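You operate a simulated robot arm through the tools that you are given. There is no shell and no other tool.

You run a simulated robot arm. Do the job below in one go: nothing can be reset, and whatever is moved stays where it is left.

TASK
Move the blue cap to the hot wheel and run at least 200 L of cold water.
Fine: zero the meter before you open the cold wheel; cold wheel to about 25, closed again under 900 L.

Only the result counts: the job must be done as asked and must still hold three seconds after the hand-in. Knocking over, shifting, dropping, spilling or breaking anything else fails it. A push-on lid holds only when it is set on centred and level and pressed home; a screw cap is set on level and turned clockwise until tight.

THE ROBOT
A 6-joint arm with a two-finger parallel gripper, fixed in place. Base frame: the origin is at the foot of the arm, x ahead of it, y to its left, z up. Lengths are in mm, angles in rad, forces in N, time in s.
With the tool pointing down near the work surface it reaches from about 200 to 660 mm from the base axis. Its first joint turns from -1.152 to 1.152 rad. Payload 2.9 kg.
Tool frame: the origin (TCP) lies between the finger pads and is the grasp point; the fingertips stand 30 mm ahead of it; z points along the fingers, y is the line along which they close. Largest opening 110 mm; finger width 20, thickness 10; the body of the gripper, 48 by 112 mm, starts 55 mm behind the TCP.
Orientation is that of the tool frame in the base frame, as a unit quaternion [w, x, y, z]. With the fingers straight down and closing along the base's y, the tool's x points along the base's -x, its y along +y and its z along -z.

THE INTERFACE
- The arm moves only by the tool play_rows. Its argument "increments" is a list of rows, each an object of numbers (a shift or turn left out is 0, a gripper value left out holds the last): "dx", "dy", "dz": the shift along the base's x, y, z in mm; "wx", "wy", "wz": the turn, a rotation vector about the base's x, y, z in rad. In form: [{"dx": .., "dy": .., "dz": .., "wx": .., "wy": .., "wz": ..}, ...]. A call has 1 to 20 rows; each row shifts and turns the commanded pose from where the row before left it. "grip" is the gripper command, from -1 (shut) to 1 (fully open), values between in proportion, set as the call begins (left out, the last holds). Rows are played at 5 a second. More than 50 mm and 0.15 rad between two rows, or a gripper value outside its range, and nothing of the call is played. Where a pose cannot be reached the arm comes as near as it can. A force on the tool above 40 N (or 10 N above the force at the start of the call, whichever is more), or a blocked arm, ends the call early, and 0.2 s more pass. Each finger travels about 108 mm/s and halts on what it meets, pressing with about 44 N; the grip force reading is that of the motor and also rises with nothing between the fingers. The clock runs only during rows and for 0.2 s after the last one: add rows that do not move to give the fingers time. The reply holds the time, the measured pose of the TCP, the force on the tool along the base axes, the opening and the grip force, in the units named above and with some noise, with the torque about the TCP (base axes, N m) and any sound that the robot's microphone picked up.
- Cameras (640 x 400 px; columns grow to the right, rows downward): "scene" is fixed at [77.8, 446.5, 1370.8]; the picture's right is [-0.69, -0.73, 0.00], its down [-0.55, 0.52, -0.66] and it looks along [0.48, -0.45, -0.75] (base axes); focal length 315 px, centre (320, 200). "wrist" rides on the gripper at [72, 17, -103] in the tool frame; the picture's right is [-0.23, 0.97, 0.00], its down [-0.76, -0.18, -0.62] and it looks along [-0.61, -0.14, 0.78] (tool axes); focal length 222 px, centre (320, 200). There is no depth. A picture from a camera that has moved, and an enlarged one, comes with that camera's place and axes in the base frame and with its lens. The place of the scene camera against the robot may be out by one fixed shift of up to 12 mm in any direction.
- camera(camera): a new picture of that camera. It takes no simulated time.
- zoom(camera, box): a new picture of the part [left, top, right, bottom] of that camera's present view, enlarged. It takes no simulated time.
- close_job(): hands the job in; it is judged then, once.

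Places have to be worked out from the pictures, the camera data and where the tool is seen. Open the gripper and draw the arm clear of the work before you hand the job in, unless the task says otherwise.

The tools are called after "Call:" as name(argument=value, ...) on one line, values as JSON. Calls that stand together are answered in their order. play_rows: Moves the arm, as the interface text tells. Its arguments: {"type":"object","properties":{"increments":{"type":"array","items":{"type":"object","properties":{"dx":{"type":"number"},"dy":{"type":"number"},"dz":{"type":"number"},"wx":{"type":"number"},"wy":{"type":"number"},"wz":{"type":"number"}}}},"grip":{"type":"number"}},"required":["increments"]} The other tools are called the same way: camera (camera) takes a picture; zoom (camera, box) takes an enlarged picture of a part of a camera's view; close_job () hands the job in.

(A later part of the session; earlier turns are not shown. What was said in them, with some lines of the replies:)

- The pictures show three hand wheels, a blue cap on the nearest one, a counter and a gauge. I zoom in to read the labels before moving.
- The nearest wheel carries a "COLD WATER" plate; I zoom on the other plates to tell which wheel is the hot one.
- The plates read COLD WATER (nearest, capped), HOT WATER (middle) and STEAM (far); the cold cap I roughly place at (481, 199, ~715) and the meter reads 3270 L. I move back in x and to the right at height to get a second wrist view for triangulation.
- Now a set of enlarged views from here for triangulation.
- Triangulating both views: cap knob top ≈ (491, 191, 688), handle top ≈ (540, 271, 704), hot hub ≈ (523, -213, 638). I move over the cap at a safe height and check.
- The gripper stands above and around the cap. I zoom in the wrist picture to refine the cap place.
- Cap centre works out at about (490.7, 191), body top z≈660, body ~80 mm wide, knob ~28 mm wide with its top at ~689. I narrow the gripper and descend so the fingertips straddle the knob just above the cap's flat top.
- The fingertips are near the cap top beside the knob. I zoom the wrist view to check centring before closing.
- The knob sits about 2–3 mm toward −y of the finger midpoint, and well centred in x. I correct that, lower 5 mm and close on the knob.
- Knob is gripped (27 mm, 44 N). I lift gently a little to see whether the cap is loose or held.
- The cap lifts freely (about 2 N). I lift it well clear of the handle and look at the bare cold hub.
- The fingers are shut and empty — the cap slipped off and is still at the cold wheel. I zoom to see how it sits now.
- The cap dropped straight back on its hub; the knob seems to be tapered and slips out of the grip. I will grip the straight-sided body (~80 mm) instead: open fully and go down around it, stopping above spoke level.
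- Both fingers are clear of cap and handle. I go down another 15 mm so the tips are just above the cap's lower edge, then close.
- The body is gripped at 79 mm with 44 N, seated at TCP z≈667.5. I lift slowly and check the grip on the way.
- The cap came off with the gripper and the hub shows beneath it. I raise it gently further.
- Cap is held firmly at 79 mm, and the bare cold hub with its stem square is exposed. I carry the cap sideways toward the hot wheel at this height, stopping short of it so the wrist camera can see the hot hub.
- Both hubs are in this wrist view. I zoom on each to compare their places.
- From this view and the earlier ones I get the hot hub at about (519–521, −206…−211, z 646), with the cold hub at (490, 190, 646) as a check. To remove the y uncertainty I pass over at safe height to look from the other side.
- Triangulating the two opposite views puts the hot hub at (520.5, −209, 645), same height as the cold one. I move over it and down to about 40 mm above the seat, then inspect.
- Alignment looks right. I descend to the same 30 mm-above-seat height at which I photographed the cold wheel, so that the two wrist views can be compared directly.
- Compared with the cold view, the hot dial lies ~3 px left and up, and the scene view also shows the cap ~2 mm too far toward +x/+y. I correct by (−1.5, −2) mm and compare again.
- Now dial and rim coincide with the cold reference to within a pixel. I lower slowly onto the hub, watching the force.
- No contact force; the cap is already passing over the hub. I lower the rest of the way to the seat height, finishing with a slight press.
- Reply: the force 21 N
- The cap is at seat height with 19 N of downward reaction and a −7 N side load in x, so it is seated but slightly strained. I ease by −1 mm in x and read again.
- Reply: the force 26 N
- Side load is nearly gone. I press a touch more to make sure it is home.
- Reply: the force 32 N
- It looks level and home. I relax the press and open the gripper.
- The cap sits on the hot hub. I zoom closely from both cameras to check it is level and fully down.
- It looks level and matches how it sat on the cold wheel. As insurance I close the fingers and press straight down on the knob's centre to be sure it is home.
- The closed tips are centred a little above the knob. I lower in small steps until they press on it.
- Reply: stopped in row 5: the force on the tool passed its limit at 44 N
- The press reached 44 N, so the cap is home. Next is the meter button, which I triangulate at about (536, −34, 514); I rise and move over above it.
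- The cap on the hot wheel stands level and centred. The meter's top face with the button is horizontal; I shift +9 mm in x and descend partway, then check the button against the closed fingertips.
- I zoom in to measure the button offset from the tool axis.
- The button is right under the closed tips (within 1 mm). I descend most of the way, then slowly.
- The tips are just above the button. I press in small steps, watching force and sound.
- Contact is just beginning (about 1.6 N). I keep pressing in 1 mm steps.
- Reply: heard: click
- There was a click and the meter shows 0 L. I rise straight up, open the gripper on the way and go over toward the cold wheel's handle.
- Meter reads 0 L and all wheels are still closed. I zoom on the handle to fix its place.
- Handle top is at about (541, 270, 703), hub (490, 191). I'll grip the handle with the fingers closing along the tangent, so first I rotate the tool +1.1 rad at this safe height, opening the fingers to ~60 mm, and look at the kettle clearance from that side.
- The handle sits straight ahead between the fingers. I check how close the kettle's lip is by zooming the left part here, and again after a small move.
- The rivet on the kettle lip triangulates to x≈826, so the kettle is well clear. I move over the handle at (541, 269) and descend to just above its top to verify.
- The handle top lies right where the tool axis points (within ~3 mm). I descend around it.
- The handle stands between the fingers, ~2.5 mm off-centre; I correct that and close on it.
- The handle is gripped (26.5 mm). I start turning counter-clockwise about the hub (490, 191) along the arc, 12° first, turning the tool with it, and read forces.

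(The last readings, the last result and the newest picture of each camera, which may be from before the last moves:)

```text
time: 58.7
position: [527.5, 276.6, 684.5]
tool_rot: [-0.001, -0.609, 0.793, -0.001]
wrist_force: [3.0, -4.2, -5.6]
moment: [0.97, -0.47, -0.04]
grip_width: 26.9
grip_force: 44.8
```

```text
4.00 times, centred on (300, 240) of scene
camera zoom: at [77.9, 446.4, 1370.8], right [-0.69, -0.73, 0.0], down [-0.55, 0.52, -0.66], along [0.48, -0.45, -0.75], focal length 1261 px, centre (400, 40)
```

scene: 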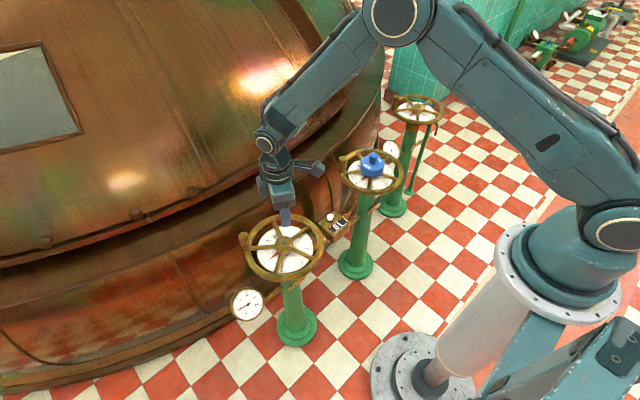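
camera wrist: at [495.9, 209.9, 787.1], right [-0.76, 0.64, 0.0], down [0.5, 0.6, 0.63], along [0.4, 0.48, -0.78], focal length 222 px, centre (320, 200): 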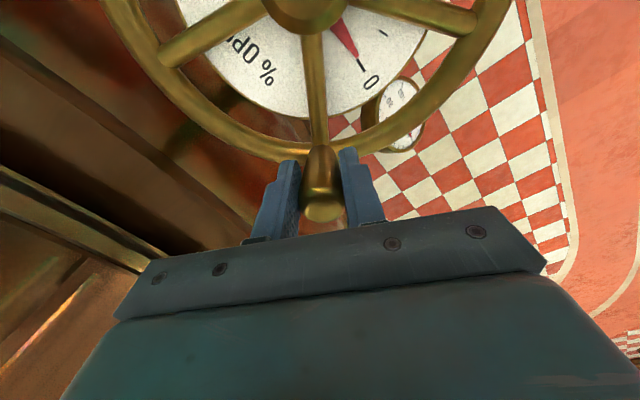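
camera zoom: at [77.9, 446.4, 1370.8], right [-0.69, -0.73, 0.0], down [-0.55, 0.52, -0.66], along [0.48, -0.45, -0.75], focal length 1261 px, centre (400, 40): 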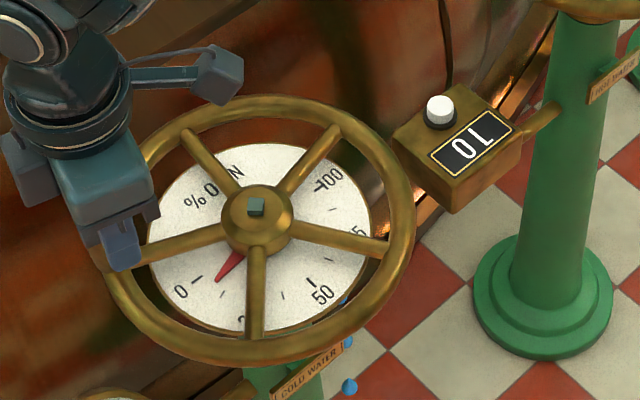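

The wheel turns easily, drops appear and the pointer moves with it; the meter still shows 0 L. I carry on along the arc toward 25.

Call:
play_rows(increments=[{"dx": -6.06, "dy": 2.37, "wz": 0.07}, {"dx": -6.21, "dy": 1.95, "wz": 0.07}, {"dx": -6.33, "dy": 1.51, "wz": 0.07}, {"dx": -6.43, "dy": 1.07, "wz": 0.07}, {"dx": -6.49, "dy": 0.6, "wz": 0.07}, {"dx": -6.51, "dy": 0.16, "wz": 0.07}])

Call:
zoom(camera="scene", box=[240, 190, 360, 290])

Call:
camera(camera="wrist")

```text
time: 60.1
position: [488.7, 283.4, 685.3]
tool_rot: [-0.001, 0.762, -0.647, 0.0]
wrist_force: [4.7, 4.9, -10.2]
moment: [-0.7, 0.16, 0.05]
grip_width: 27.0
grip_force: 45.3
```

```text
4.00 times, centred on (300, 240) of scene
camera zoom: at [78.0, 446.7, 1370.7], right [-0.69, -0.73, 0.0], down [-0.55, 0.52, -0.66], along [0.48, -0.45, -0.75], focal length 1261 px, centre (400, 40)
```

zoom: 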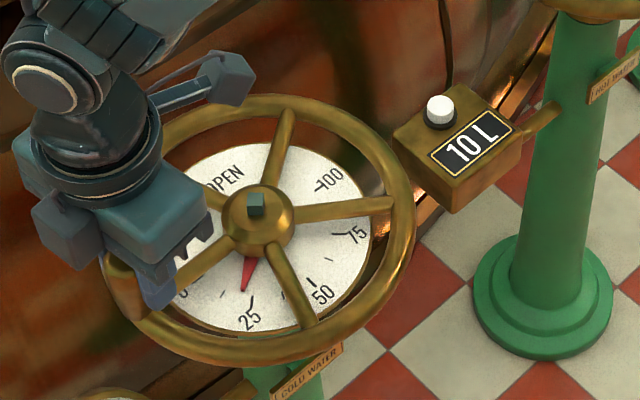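

```text
taken
camera wrist: at [483.9, 209.9, 787.2], right [-1.0, 0.07, 0.0], down [0.05, 0.78, 0.63], along [0.04, 0.62, -0.78], focal length 222 px, centre (320, 200)
```

wrist: 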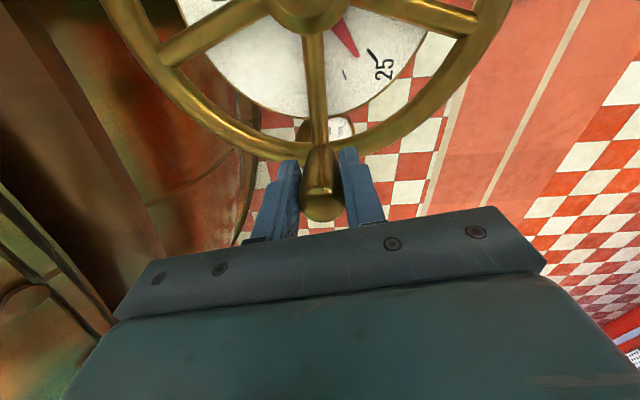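

The meter reads 10 L and the pointer is at about 20. Two more steps should bring it to 25.

Call:
play_rows(increments=[{"dx": -6.5, "dy": -0.29, "wz": 0.07}, {"dx": -6.47, "dy": -0.75, "wz": 0.07}])

Call:
zoom(camera="scene", box=[240, 190, 360, 290])

Call:
zoom(camera="wrist", box=[260, 0, 420, 120])

```text
time: 60.7
position: [476.6, 283.9, 684.8]
tool_rot: [-0.002, 0.805, -0.594, 0.0]
wrist_force: [1.3, 2.1, -3.5]
moment: [0.68, 0.34, -0.12]
grip_width: 26.9
grip_force: 44.8
```

```text
4.00 times, centred on (300, 240) of scene
camera zoom: at [77.9, 446.6, 1370.7], right [-0.69, -0.73, 0.0], down [-0.55, 0.52, -0.66], along [0.48, -0.45, -0.75], focal length 1261 px, centre (400, 40)
```

zoom: 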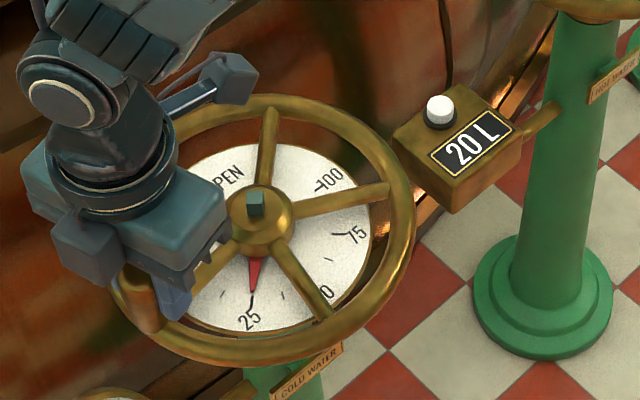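

```text
3.33 times, centred on (340, 60) of wrist
camera zoom: at [481.3, 209.0, 787.2], right [-1.0, -0.07, 0.0], down [-0.06, 0.78, 0.63], along [-0.04, 0.62, -0.78], focal length 740 px, centre (253, 667)
```

zoom: 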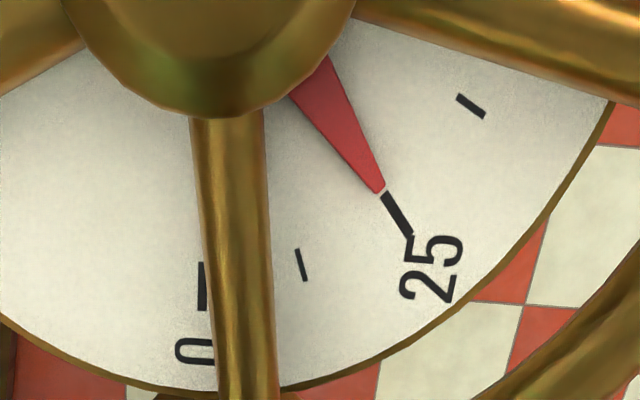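

The pointer is on 25 and the meter reads 20 L. I hold here and watch the meter.

Call:
play_rows(increments=[{}, {}, {}, {}, {}, {}, {}, {}, {}, {}, {}, {}, {}, {}, {}, {}, {}, {}, {}, {}])

Call:
zoom(camera="scene", box=[240, 190, 360, 290])

```text
time: 64.9
position: [476.3, 283.2, 685.7]
tool_rot: [-0.001, 0.804, -0.595, -0.001]
wrist_force: [-0.7, 9.6, 4.4]
moment: [-0.03, 0.14, 0.02]
grip_width: 26.7
grip_force: 45.0
```

```text
4.00 times, centred on (300, 240) of scene
camera zoom: at [77.7, 446.6, 1370.7], right [-0.69, -0.73, 0.0], down [-0.55, 0.52, -0.66], along [0.48, -0.45, -0.75], focal length 1261 px, centre (400, 40)
```

zoom: 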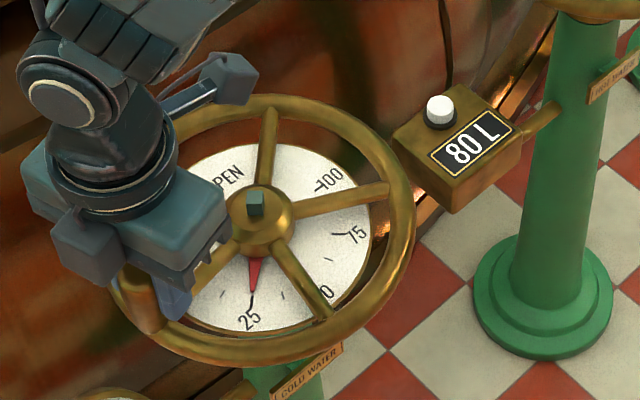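

Flow is about 15 L/s (80 L now). I hold for two more blocks and check.

Call:
play_rows(increments=[{}, {}, {}, {}, {}, {}, {}, {}, {}, {}, {}, {}, {}, {}, {}, {}, {}, {}, {}, {}])

Call:
play_rows(increments=[{}, {}, {}, {}, {}, {}, {}, {}, {}, {}, {}, {}, {}, {}, {}, {}, {}, {}, {}, {}])

Call:
zoom(camera="scene", box=[240, 190, 360, 290])

```text
time: 69.1
position: [476.7, 283.9, 684.8]
tool_rot: [-0.001, 0.805, -0.594, 0.0]
wrist_force: [-2.1, 11.3, 8.2]
moment: [0.14, 0.17, 0.0]
grip_width: 26.7
grip_force: 44.7
```

```text
time: 73.3
position: [475.9, 282.8, 685.1]
tool_rot: [-0.001, 0.805, -0.594, 0.0]
wrist_force: [-1.3, 10.9, 8.4]
moment: [0.16, 0.18, 0.02]
grip_width: 27.0
grip_force: 44.9
```

```text
4.00 times, centred on (300, 240) of scene
camera zoom: at [77.7, 446.6, 1370.7], right [-0.69, -0.73, 0.0], down [-0.55, 0.52, -0.66], along [0.48, -0.45, -0.75], focal length 1261 px, centre (400, 40)
```

zoom: 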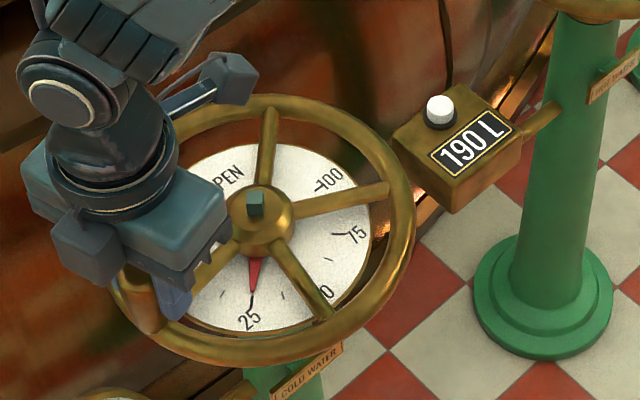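

The meter reads 190 L, so about 13 L/s. I hold for two more blocks to pass 200 L with a good margin.

Call:
play_rows(increments=[{}, {}, {}, {}, {}, {}, {}, {}, {}, {}, {}, {}, {}, {}, {}, {}, {}, {}, {}, {}])

Call:
play_rows(increments=[{}, {}, {}, {}, {}, {}, {}, {}, {}, {}, {}, {}, {}, {}, {}, {}, {}, {}, {}, {}])

Call:
zoom(camera="scene", box=[240, 190, 360, 290])

```text
time: 77.5
position: [476.3, 282.3, 685.2]
tool_rot: [-0.001, 0.804, -0.595, 0.0]
wrist_force: [-1.2, 10.4, 7.5]
moment: [0.16, 0.16, -0.04]
grip_width: 27.0
grip_force: 44.9
```

```text
time: 81.7
position: [476.3, 282.7, 686.1]
tool_rot: [-0.001, 0.804, -0.594, 0.0]
wrist_force: [-1.6, 9.1, 5.5]
moment: [0.11, 0.2, 0.03]
grip_width: 26.8
grip_force: 45.4
```

```text
4.00 times, centred on (300, 240) of scene
camera zoom: at [77.7, 446.6, 1370.7], right [-0.69, -0.73, 0.0], down [-0.55, 0.52, -0.66], along [0.48, -0.45, -0.75], focal length 1261 px, centre (400, 40)
```

zoom: 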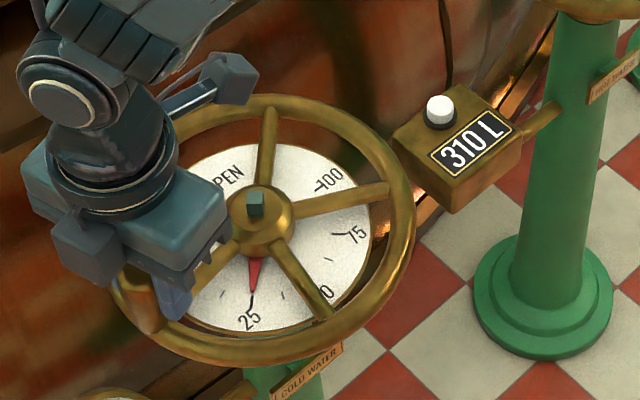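

310 L have run. I now close the wheel by retracing the arc clockwise.

Call:
play_rows(increments=[{"dx": 6.47, "dy": 0.75, "wz": -0.07}, {"dx": 6.5, "dy": 0.29, "wz": -0.07}, {"dx": 6.51, "dy": -0.16, "wz": -0.07}, {"dx": 6.49, "dy": -0.6, "wz": -0.07}, {"dx": 6.43, "dy": -1.07, "wz": -0.07}, {"dx": 6.33, "dy": -1.51, "wz": -0.07}, {"dx": 6.21, "dy": -1.95, "wz": -0.07}, {"dx": 6.06, "dy": -2.37, "wz": -0.07}, {"dx": 5.89, "dy": -2.8, "wz": -0.07}, {"dx": 5.67, "dy": -3.19, "wz": -0.07}, {"dx": 5.44, "dy": -3.59, "wz": -0.07}, {}])

Call:
zoom(camera="scene", box=[240, 190, 360, 290])

Call:
camera(camera="wrist")

```text
time: 84.3
position: [543.3, 266.4, 685.0]
tool_rot: [0.001, -0.521, 0.853, 0.0]
wrist_force: [2.5, 3.0, 3.1]
moment: [-0.12, 0.15, 0.14]
grip_width: 26.6
grip_force: 45.3
```

```text
4.00 times, centred on (300, 240) of scene
camera zoom: at [77.8, 446.5, 1370.7], right [-0.69, -0.73, 0.0], down [-0.55, 0.52, -0.66], along [0.48, -0.45, -0.75], focal length 1261 px, centre (400, 40)
```

zoom: 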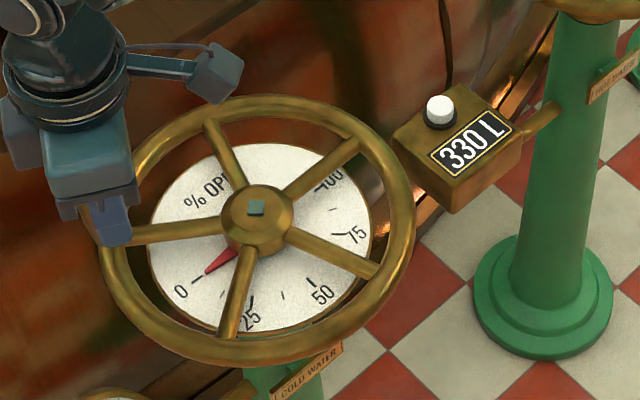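

```text
taken
camera wrist: at [495.3, 210.3, 787.1], right [-0.76, 0.65, 0.0], down [0.5, 0.6, 0.62], along [0.4, 0.48, -0.78], focal length 222 px, centre (320, 200)
```

wrist: 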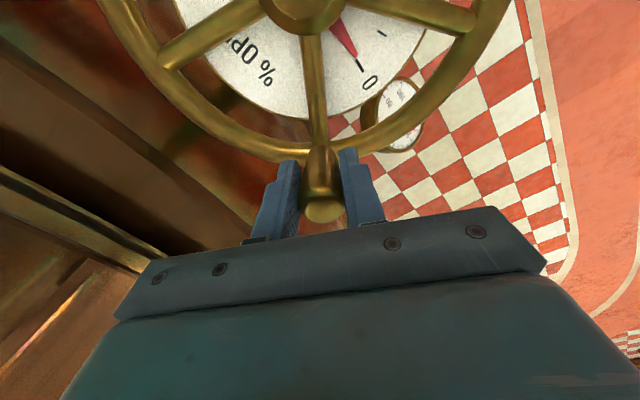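

Back at 0 with 330 L on the meter. I nudge about 3 mm further clockwise to be sure the wheel is against its closed stop.

Call:
play_rows(increments=[{"dx": 1.2, "dy": -0.9}, {"dx": 1.2, "dy": -0.9}, {}])

Call:
zoom(camera="wrist", box=[260, 0, 420, 120])

Call:
zoom(camera="scene", box=[260, 215, 340, 285])

```text
time: 85.1
position: [545.8, 265.4, 684.0]
tool_rot: [0.002, -0.522, 0.853, 0.0]
wrist_force: [-3.0, 9.5, 0.3]
moment: [-0.23, 0.28, -0.39]
grip_width: 26.7
grip_force: 44.9
```

```text
3.33 times, centred on (340, 60) of wrist
camera zoom: at [497.5, 208.7, 787.1], right [-0.76, 0.64, 0.0], down [0.5, 0.6, 0.62], along [0.4, 0.48, -0.78], focal length 740 px, centre (253, 667)
```

zoom: 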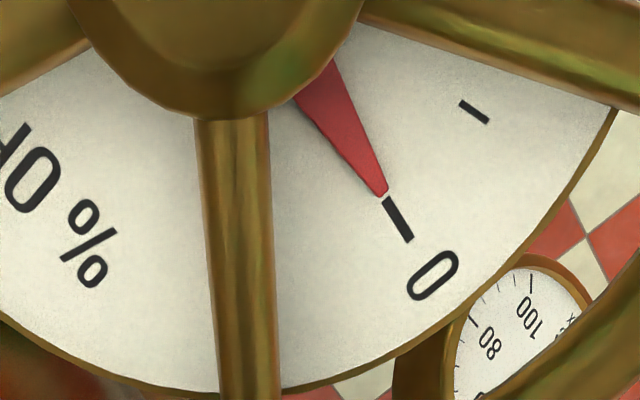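

```text
5.71 times, centred on (300, 250) of scene
camera zoom: at [77.7, 446.7, 1370.7], right [-0.69, -0.73, 0.0], down [-0.55, 0.52, -0.66], along [0.48, -0.45, -0.75], focal length 1801 px, centre (434, -86)
```

zoom: 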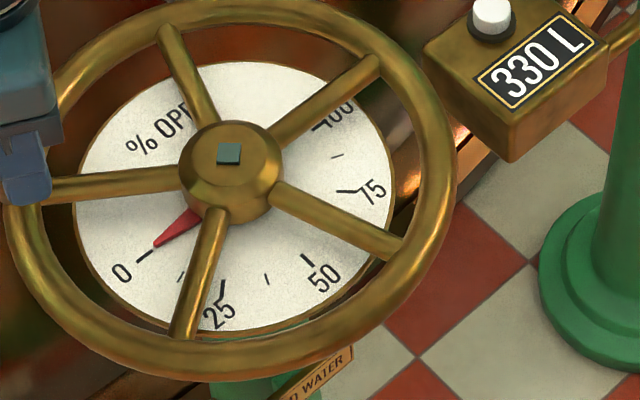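

The pointer is on 0 and the force is rising a bit. I nudge once more to confirm the stop, and watch that the meter stays put.

Call:
play_rows(increments=[{"dx": 1.0, "dy": -0.7}, {"dx": 0.6, "dy": -0.4}, {}, {}, {}])

Call:
zoom(camera="wrist", box=[260, 0, 420, 120])

Call:
zoom(camera="scene", box=[260, 215, 340, 285])

```text
time: 86.3
position: [545.5, 265.1, 683.7]
tool_rot: [-0.001, -0.525, 0.851, 0.0]
wrist_force: [-23.7, 12.1, 16.9]
moment: [-0.72, 0.5, 0.21]
grip_width: 26.5
grip_force: 44.7
```

```text
3.33 times, centred on (340, 60) of wrist
camera zoom: at [498.1, 208.3, 787.1], right [-0.77, 0.64, 0.0], down [0.5, 0.6, 0.62], along [0.4, 0.48, -0.78], focal length 740 px, centre (253, 667)
```

zoom: 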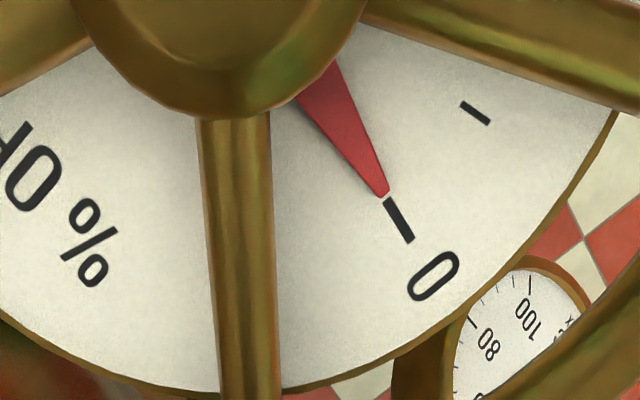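

```text
5.71 times, centred on (300, 250) of scene
camera zoom: at [77.1, 446.6, 1370.8], right [-0.69, -0.73, 0.0], down [-0.55, 0.52, -0.66], along [0.48, -0.45, -0.75], focal length 1801 px, centre (434, -86)
```

zoom: 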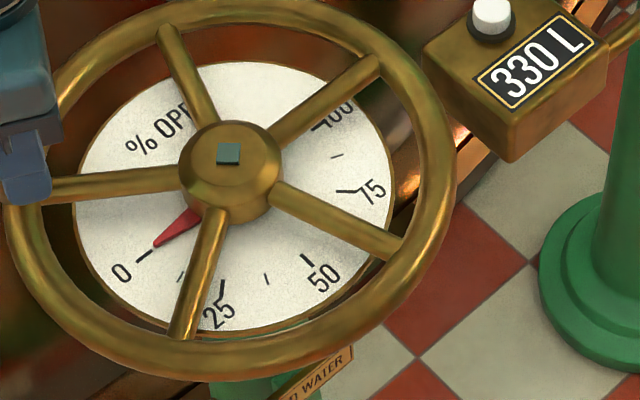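

The force climbed to ~27 N while pointer and meter stood still: the wheel is shut at its stop with 330 L. I unload slightly, open the fingers evenly and lift away.

Call:
play_rows(increments=[{"dx": -1.0, "dy": 0.7}, {}])

Call:
play_rows(increments=[{}, {}, {}], grip=0.1)

Call:
camera(camera="wrist")

```text
time: 86.9
position: [546.8, 264.4, 685.1]
tool_rot: [0.0, -0.524, 0.852, 0.001]
wrist_force: [-19.6, 10.5, 11.8]
moment: [-0.45, 0.41, 0.44]
grip_width: 26.9
grip_force: 45.0
```

```text
time: 87.7
position: [546.9, 264.7, 685.6]
tool_rot: [0.001, -0.522, 0.853, 0.001]
wrist_force: [-0.1, 0.3, -0.1]
moment: [-0.02, 0.0, -0.03]
grip_width: 60.4
grip_force: 0.1
```

```text
taken
camera wrist: at [498.8, 207.4, 787.0], right [-0.76, 0.65, 0.0], down [0.5, 0.6, 0.62], along [0.4, 0.48, -0.78], focal length 222 px, centre (320, 200)
```

wrist: 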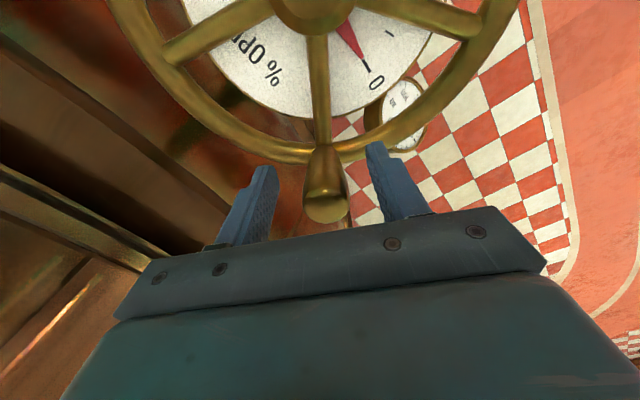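

Fingers are free of the handle on both sides. I lift straight up and draw back from the work.

Call:
play_rows(increments=[{"dz": 15}, {"dz": 25}, {"dz": 35}, {"dz": 40}, {"dz": 40}, {"dz": 40}, {"dx": -30, "dz": 20}, {"dx": -40}, {"dx": -40}, {}], grip=1)

Call:
camera(camera="scene")

Call:
zoom(camera="scene", box=[225, 190, 365, 300])

Call:
zoom(camera="scene", box=[330, 140, 410, 200])

```text
time: 89.9
position: [436.2, 261.6, 901.8]
tool_rot: [0.0, -0.522, 0.853, 0.0]
wrist_force: [-0.4, 0.0, 0.2]
moment: [-0.01, -0.02, -0.02]
grip_width: 110.2
grip_force: 0.1
```

```text
taken
```

scene: 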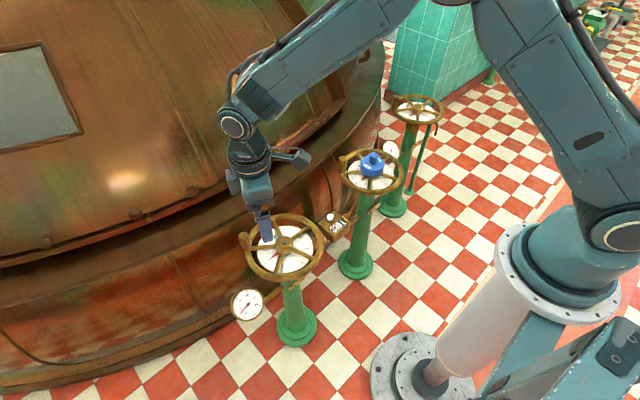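

```text
3.64 times, centred on (295, 245) of scene
camera zoom: at [77.8, 446.5, 1370.8], right [-0.69, -0.73, 0.0], down [-0.55, 0.52, -0.66], along [0.48, -0.45, -0.75], focal length 1146 px, centre (411, 36)
```

zoom: 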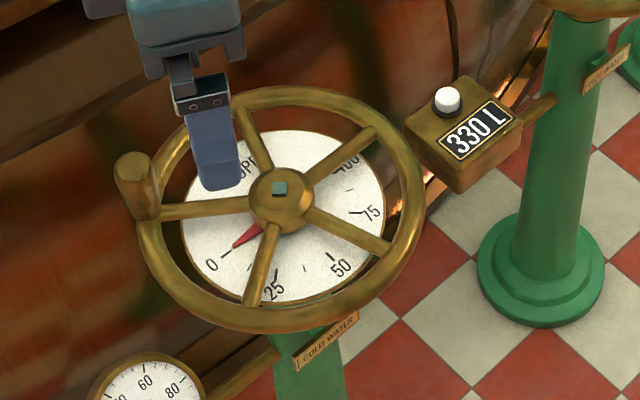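

```text
6.67 times, centred on (370, 170) of scene
camera zoom: at [77.8, 446.5, 1370.8], right [-0.69, -0.73, 0.0], down [-0.55, 0.52, -0.66], along [0.48, -0.45, -0.75], focal length 2102 px, centre (-13, 400)
```

zoom: 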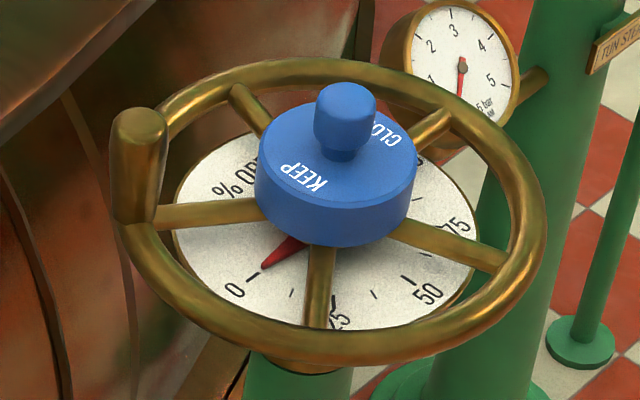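

The cap is level on the hot wheel and that wheel is at 0. The cold wheel is closed at 0, the meter has stayed at 330 L, and the arm is clear with the gripper open. I hand the job in.

Call:
close_job()

```text
The job is handed in.
```

The blue cap is now on the hot wheel, and 330 L of cold water has been run. I don't have the verdict on the hand-in yet.

- **Cap:** it sits level on the hot hub and was pressed down with about 44 N. On the first lift the cap slipped off my grip on its knob and dropped straight back onto the cold hub. I then lifted it by the body instead. The hot wheel is still at 0.
- **Meter:** I zeroed it before opening the cold wheel; it clicked and showed 0 L.
- **Cold wheel:** I opened it to 25 and held it there until the meter showed 310 L. I then closed it against its stop at 0. The meter stayed at 330 L for the last 5 seconds or so before hand-in.
- **Arm:** the gripper is open and clear of the wheels.
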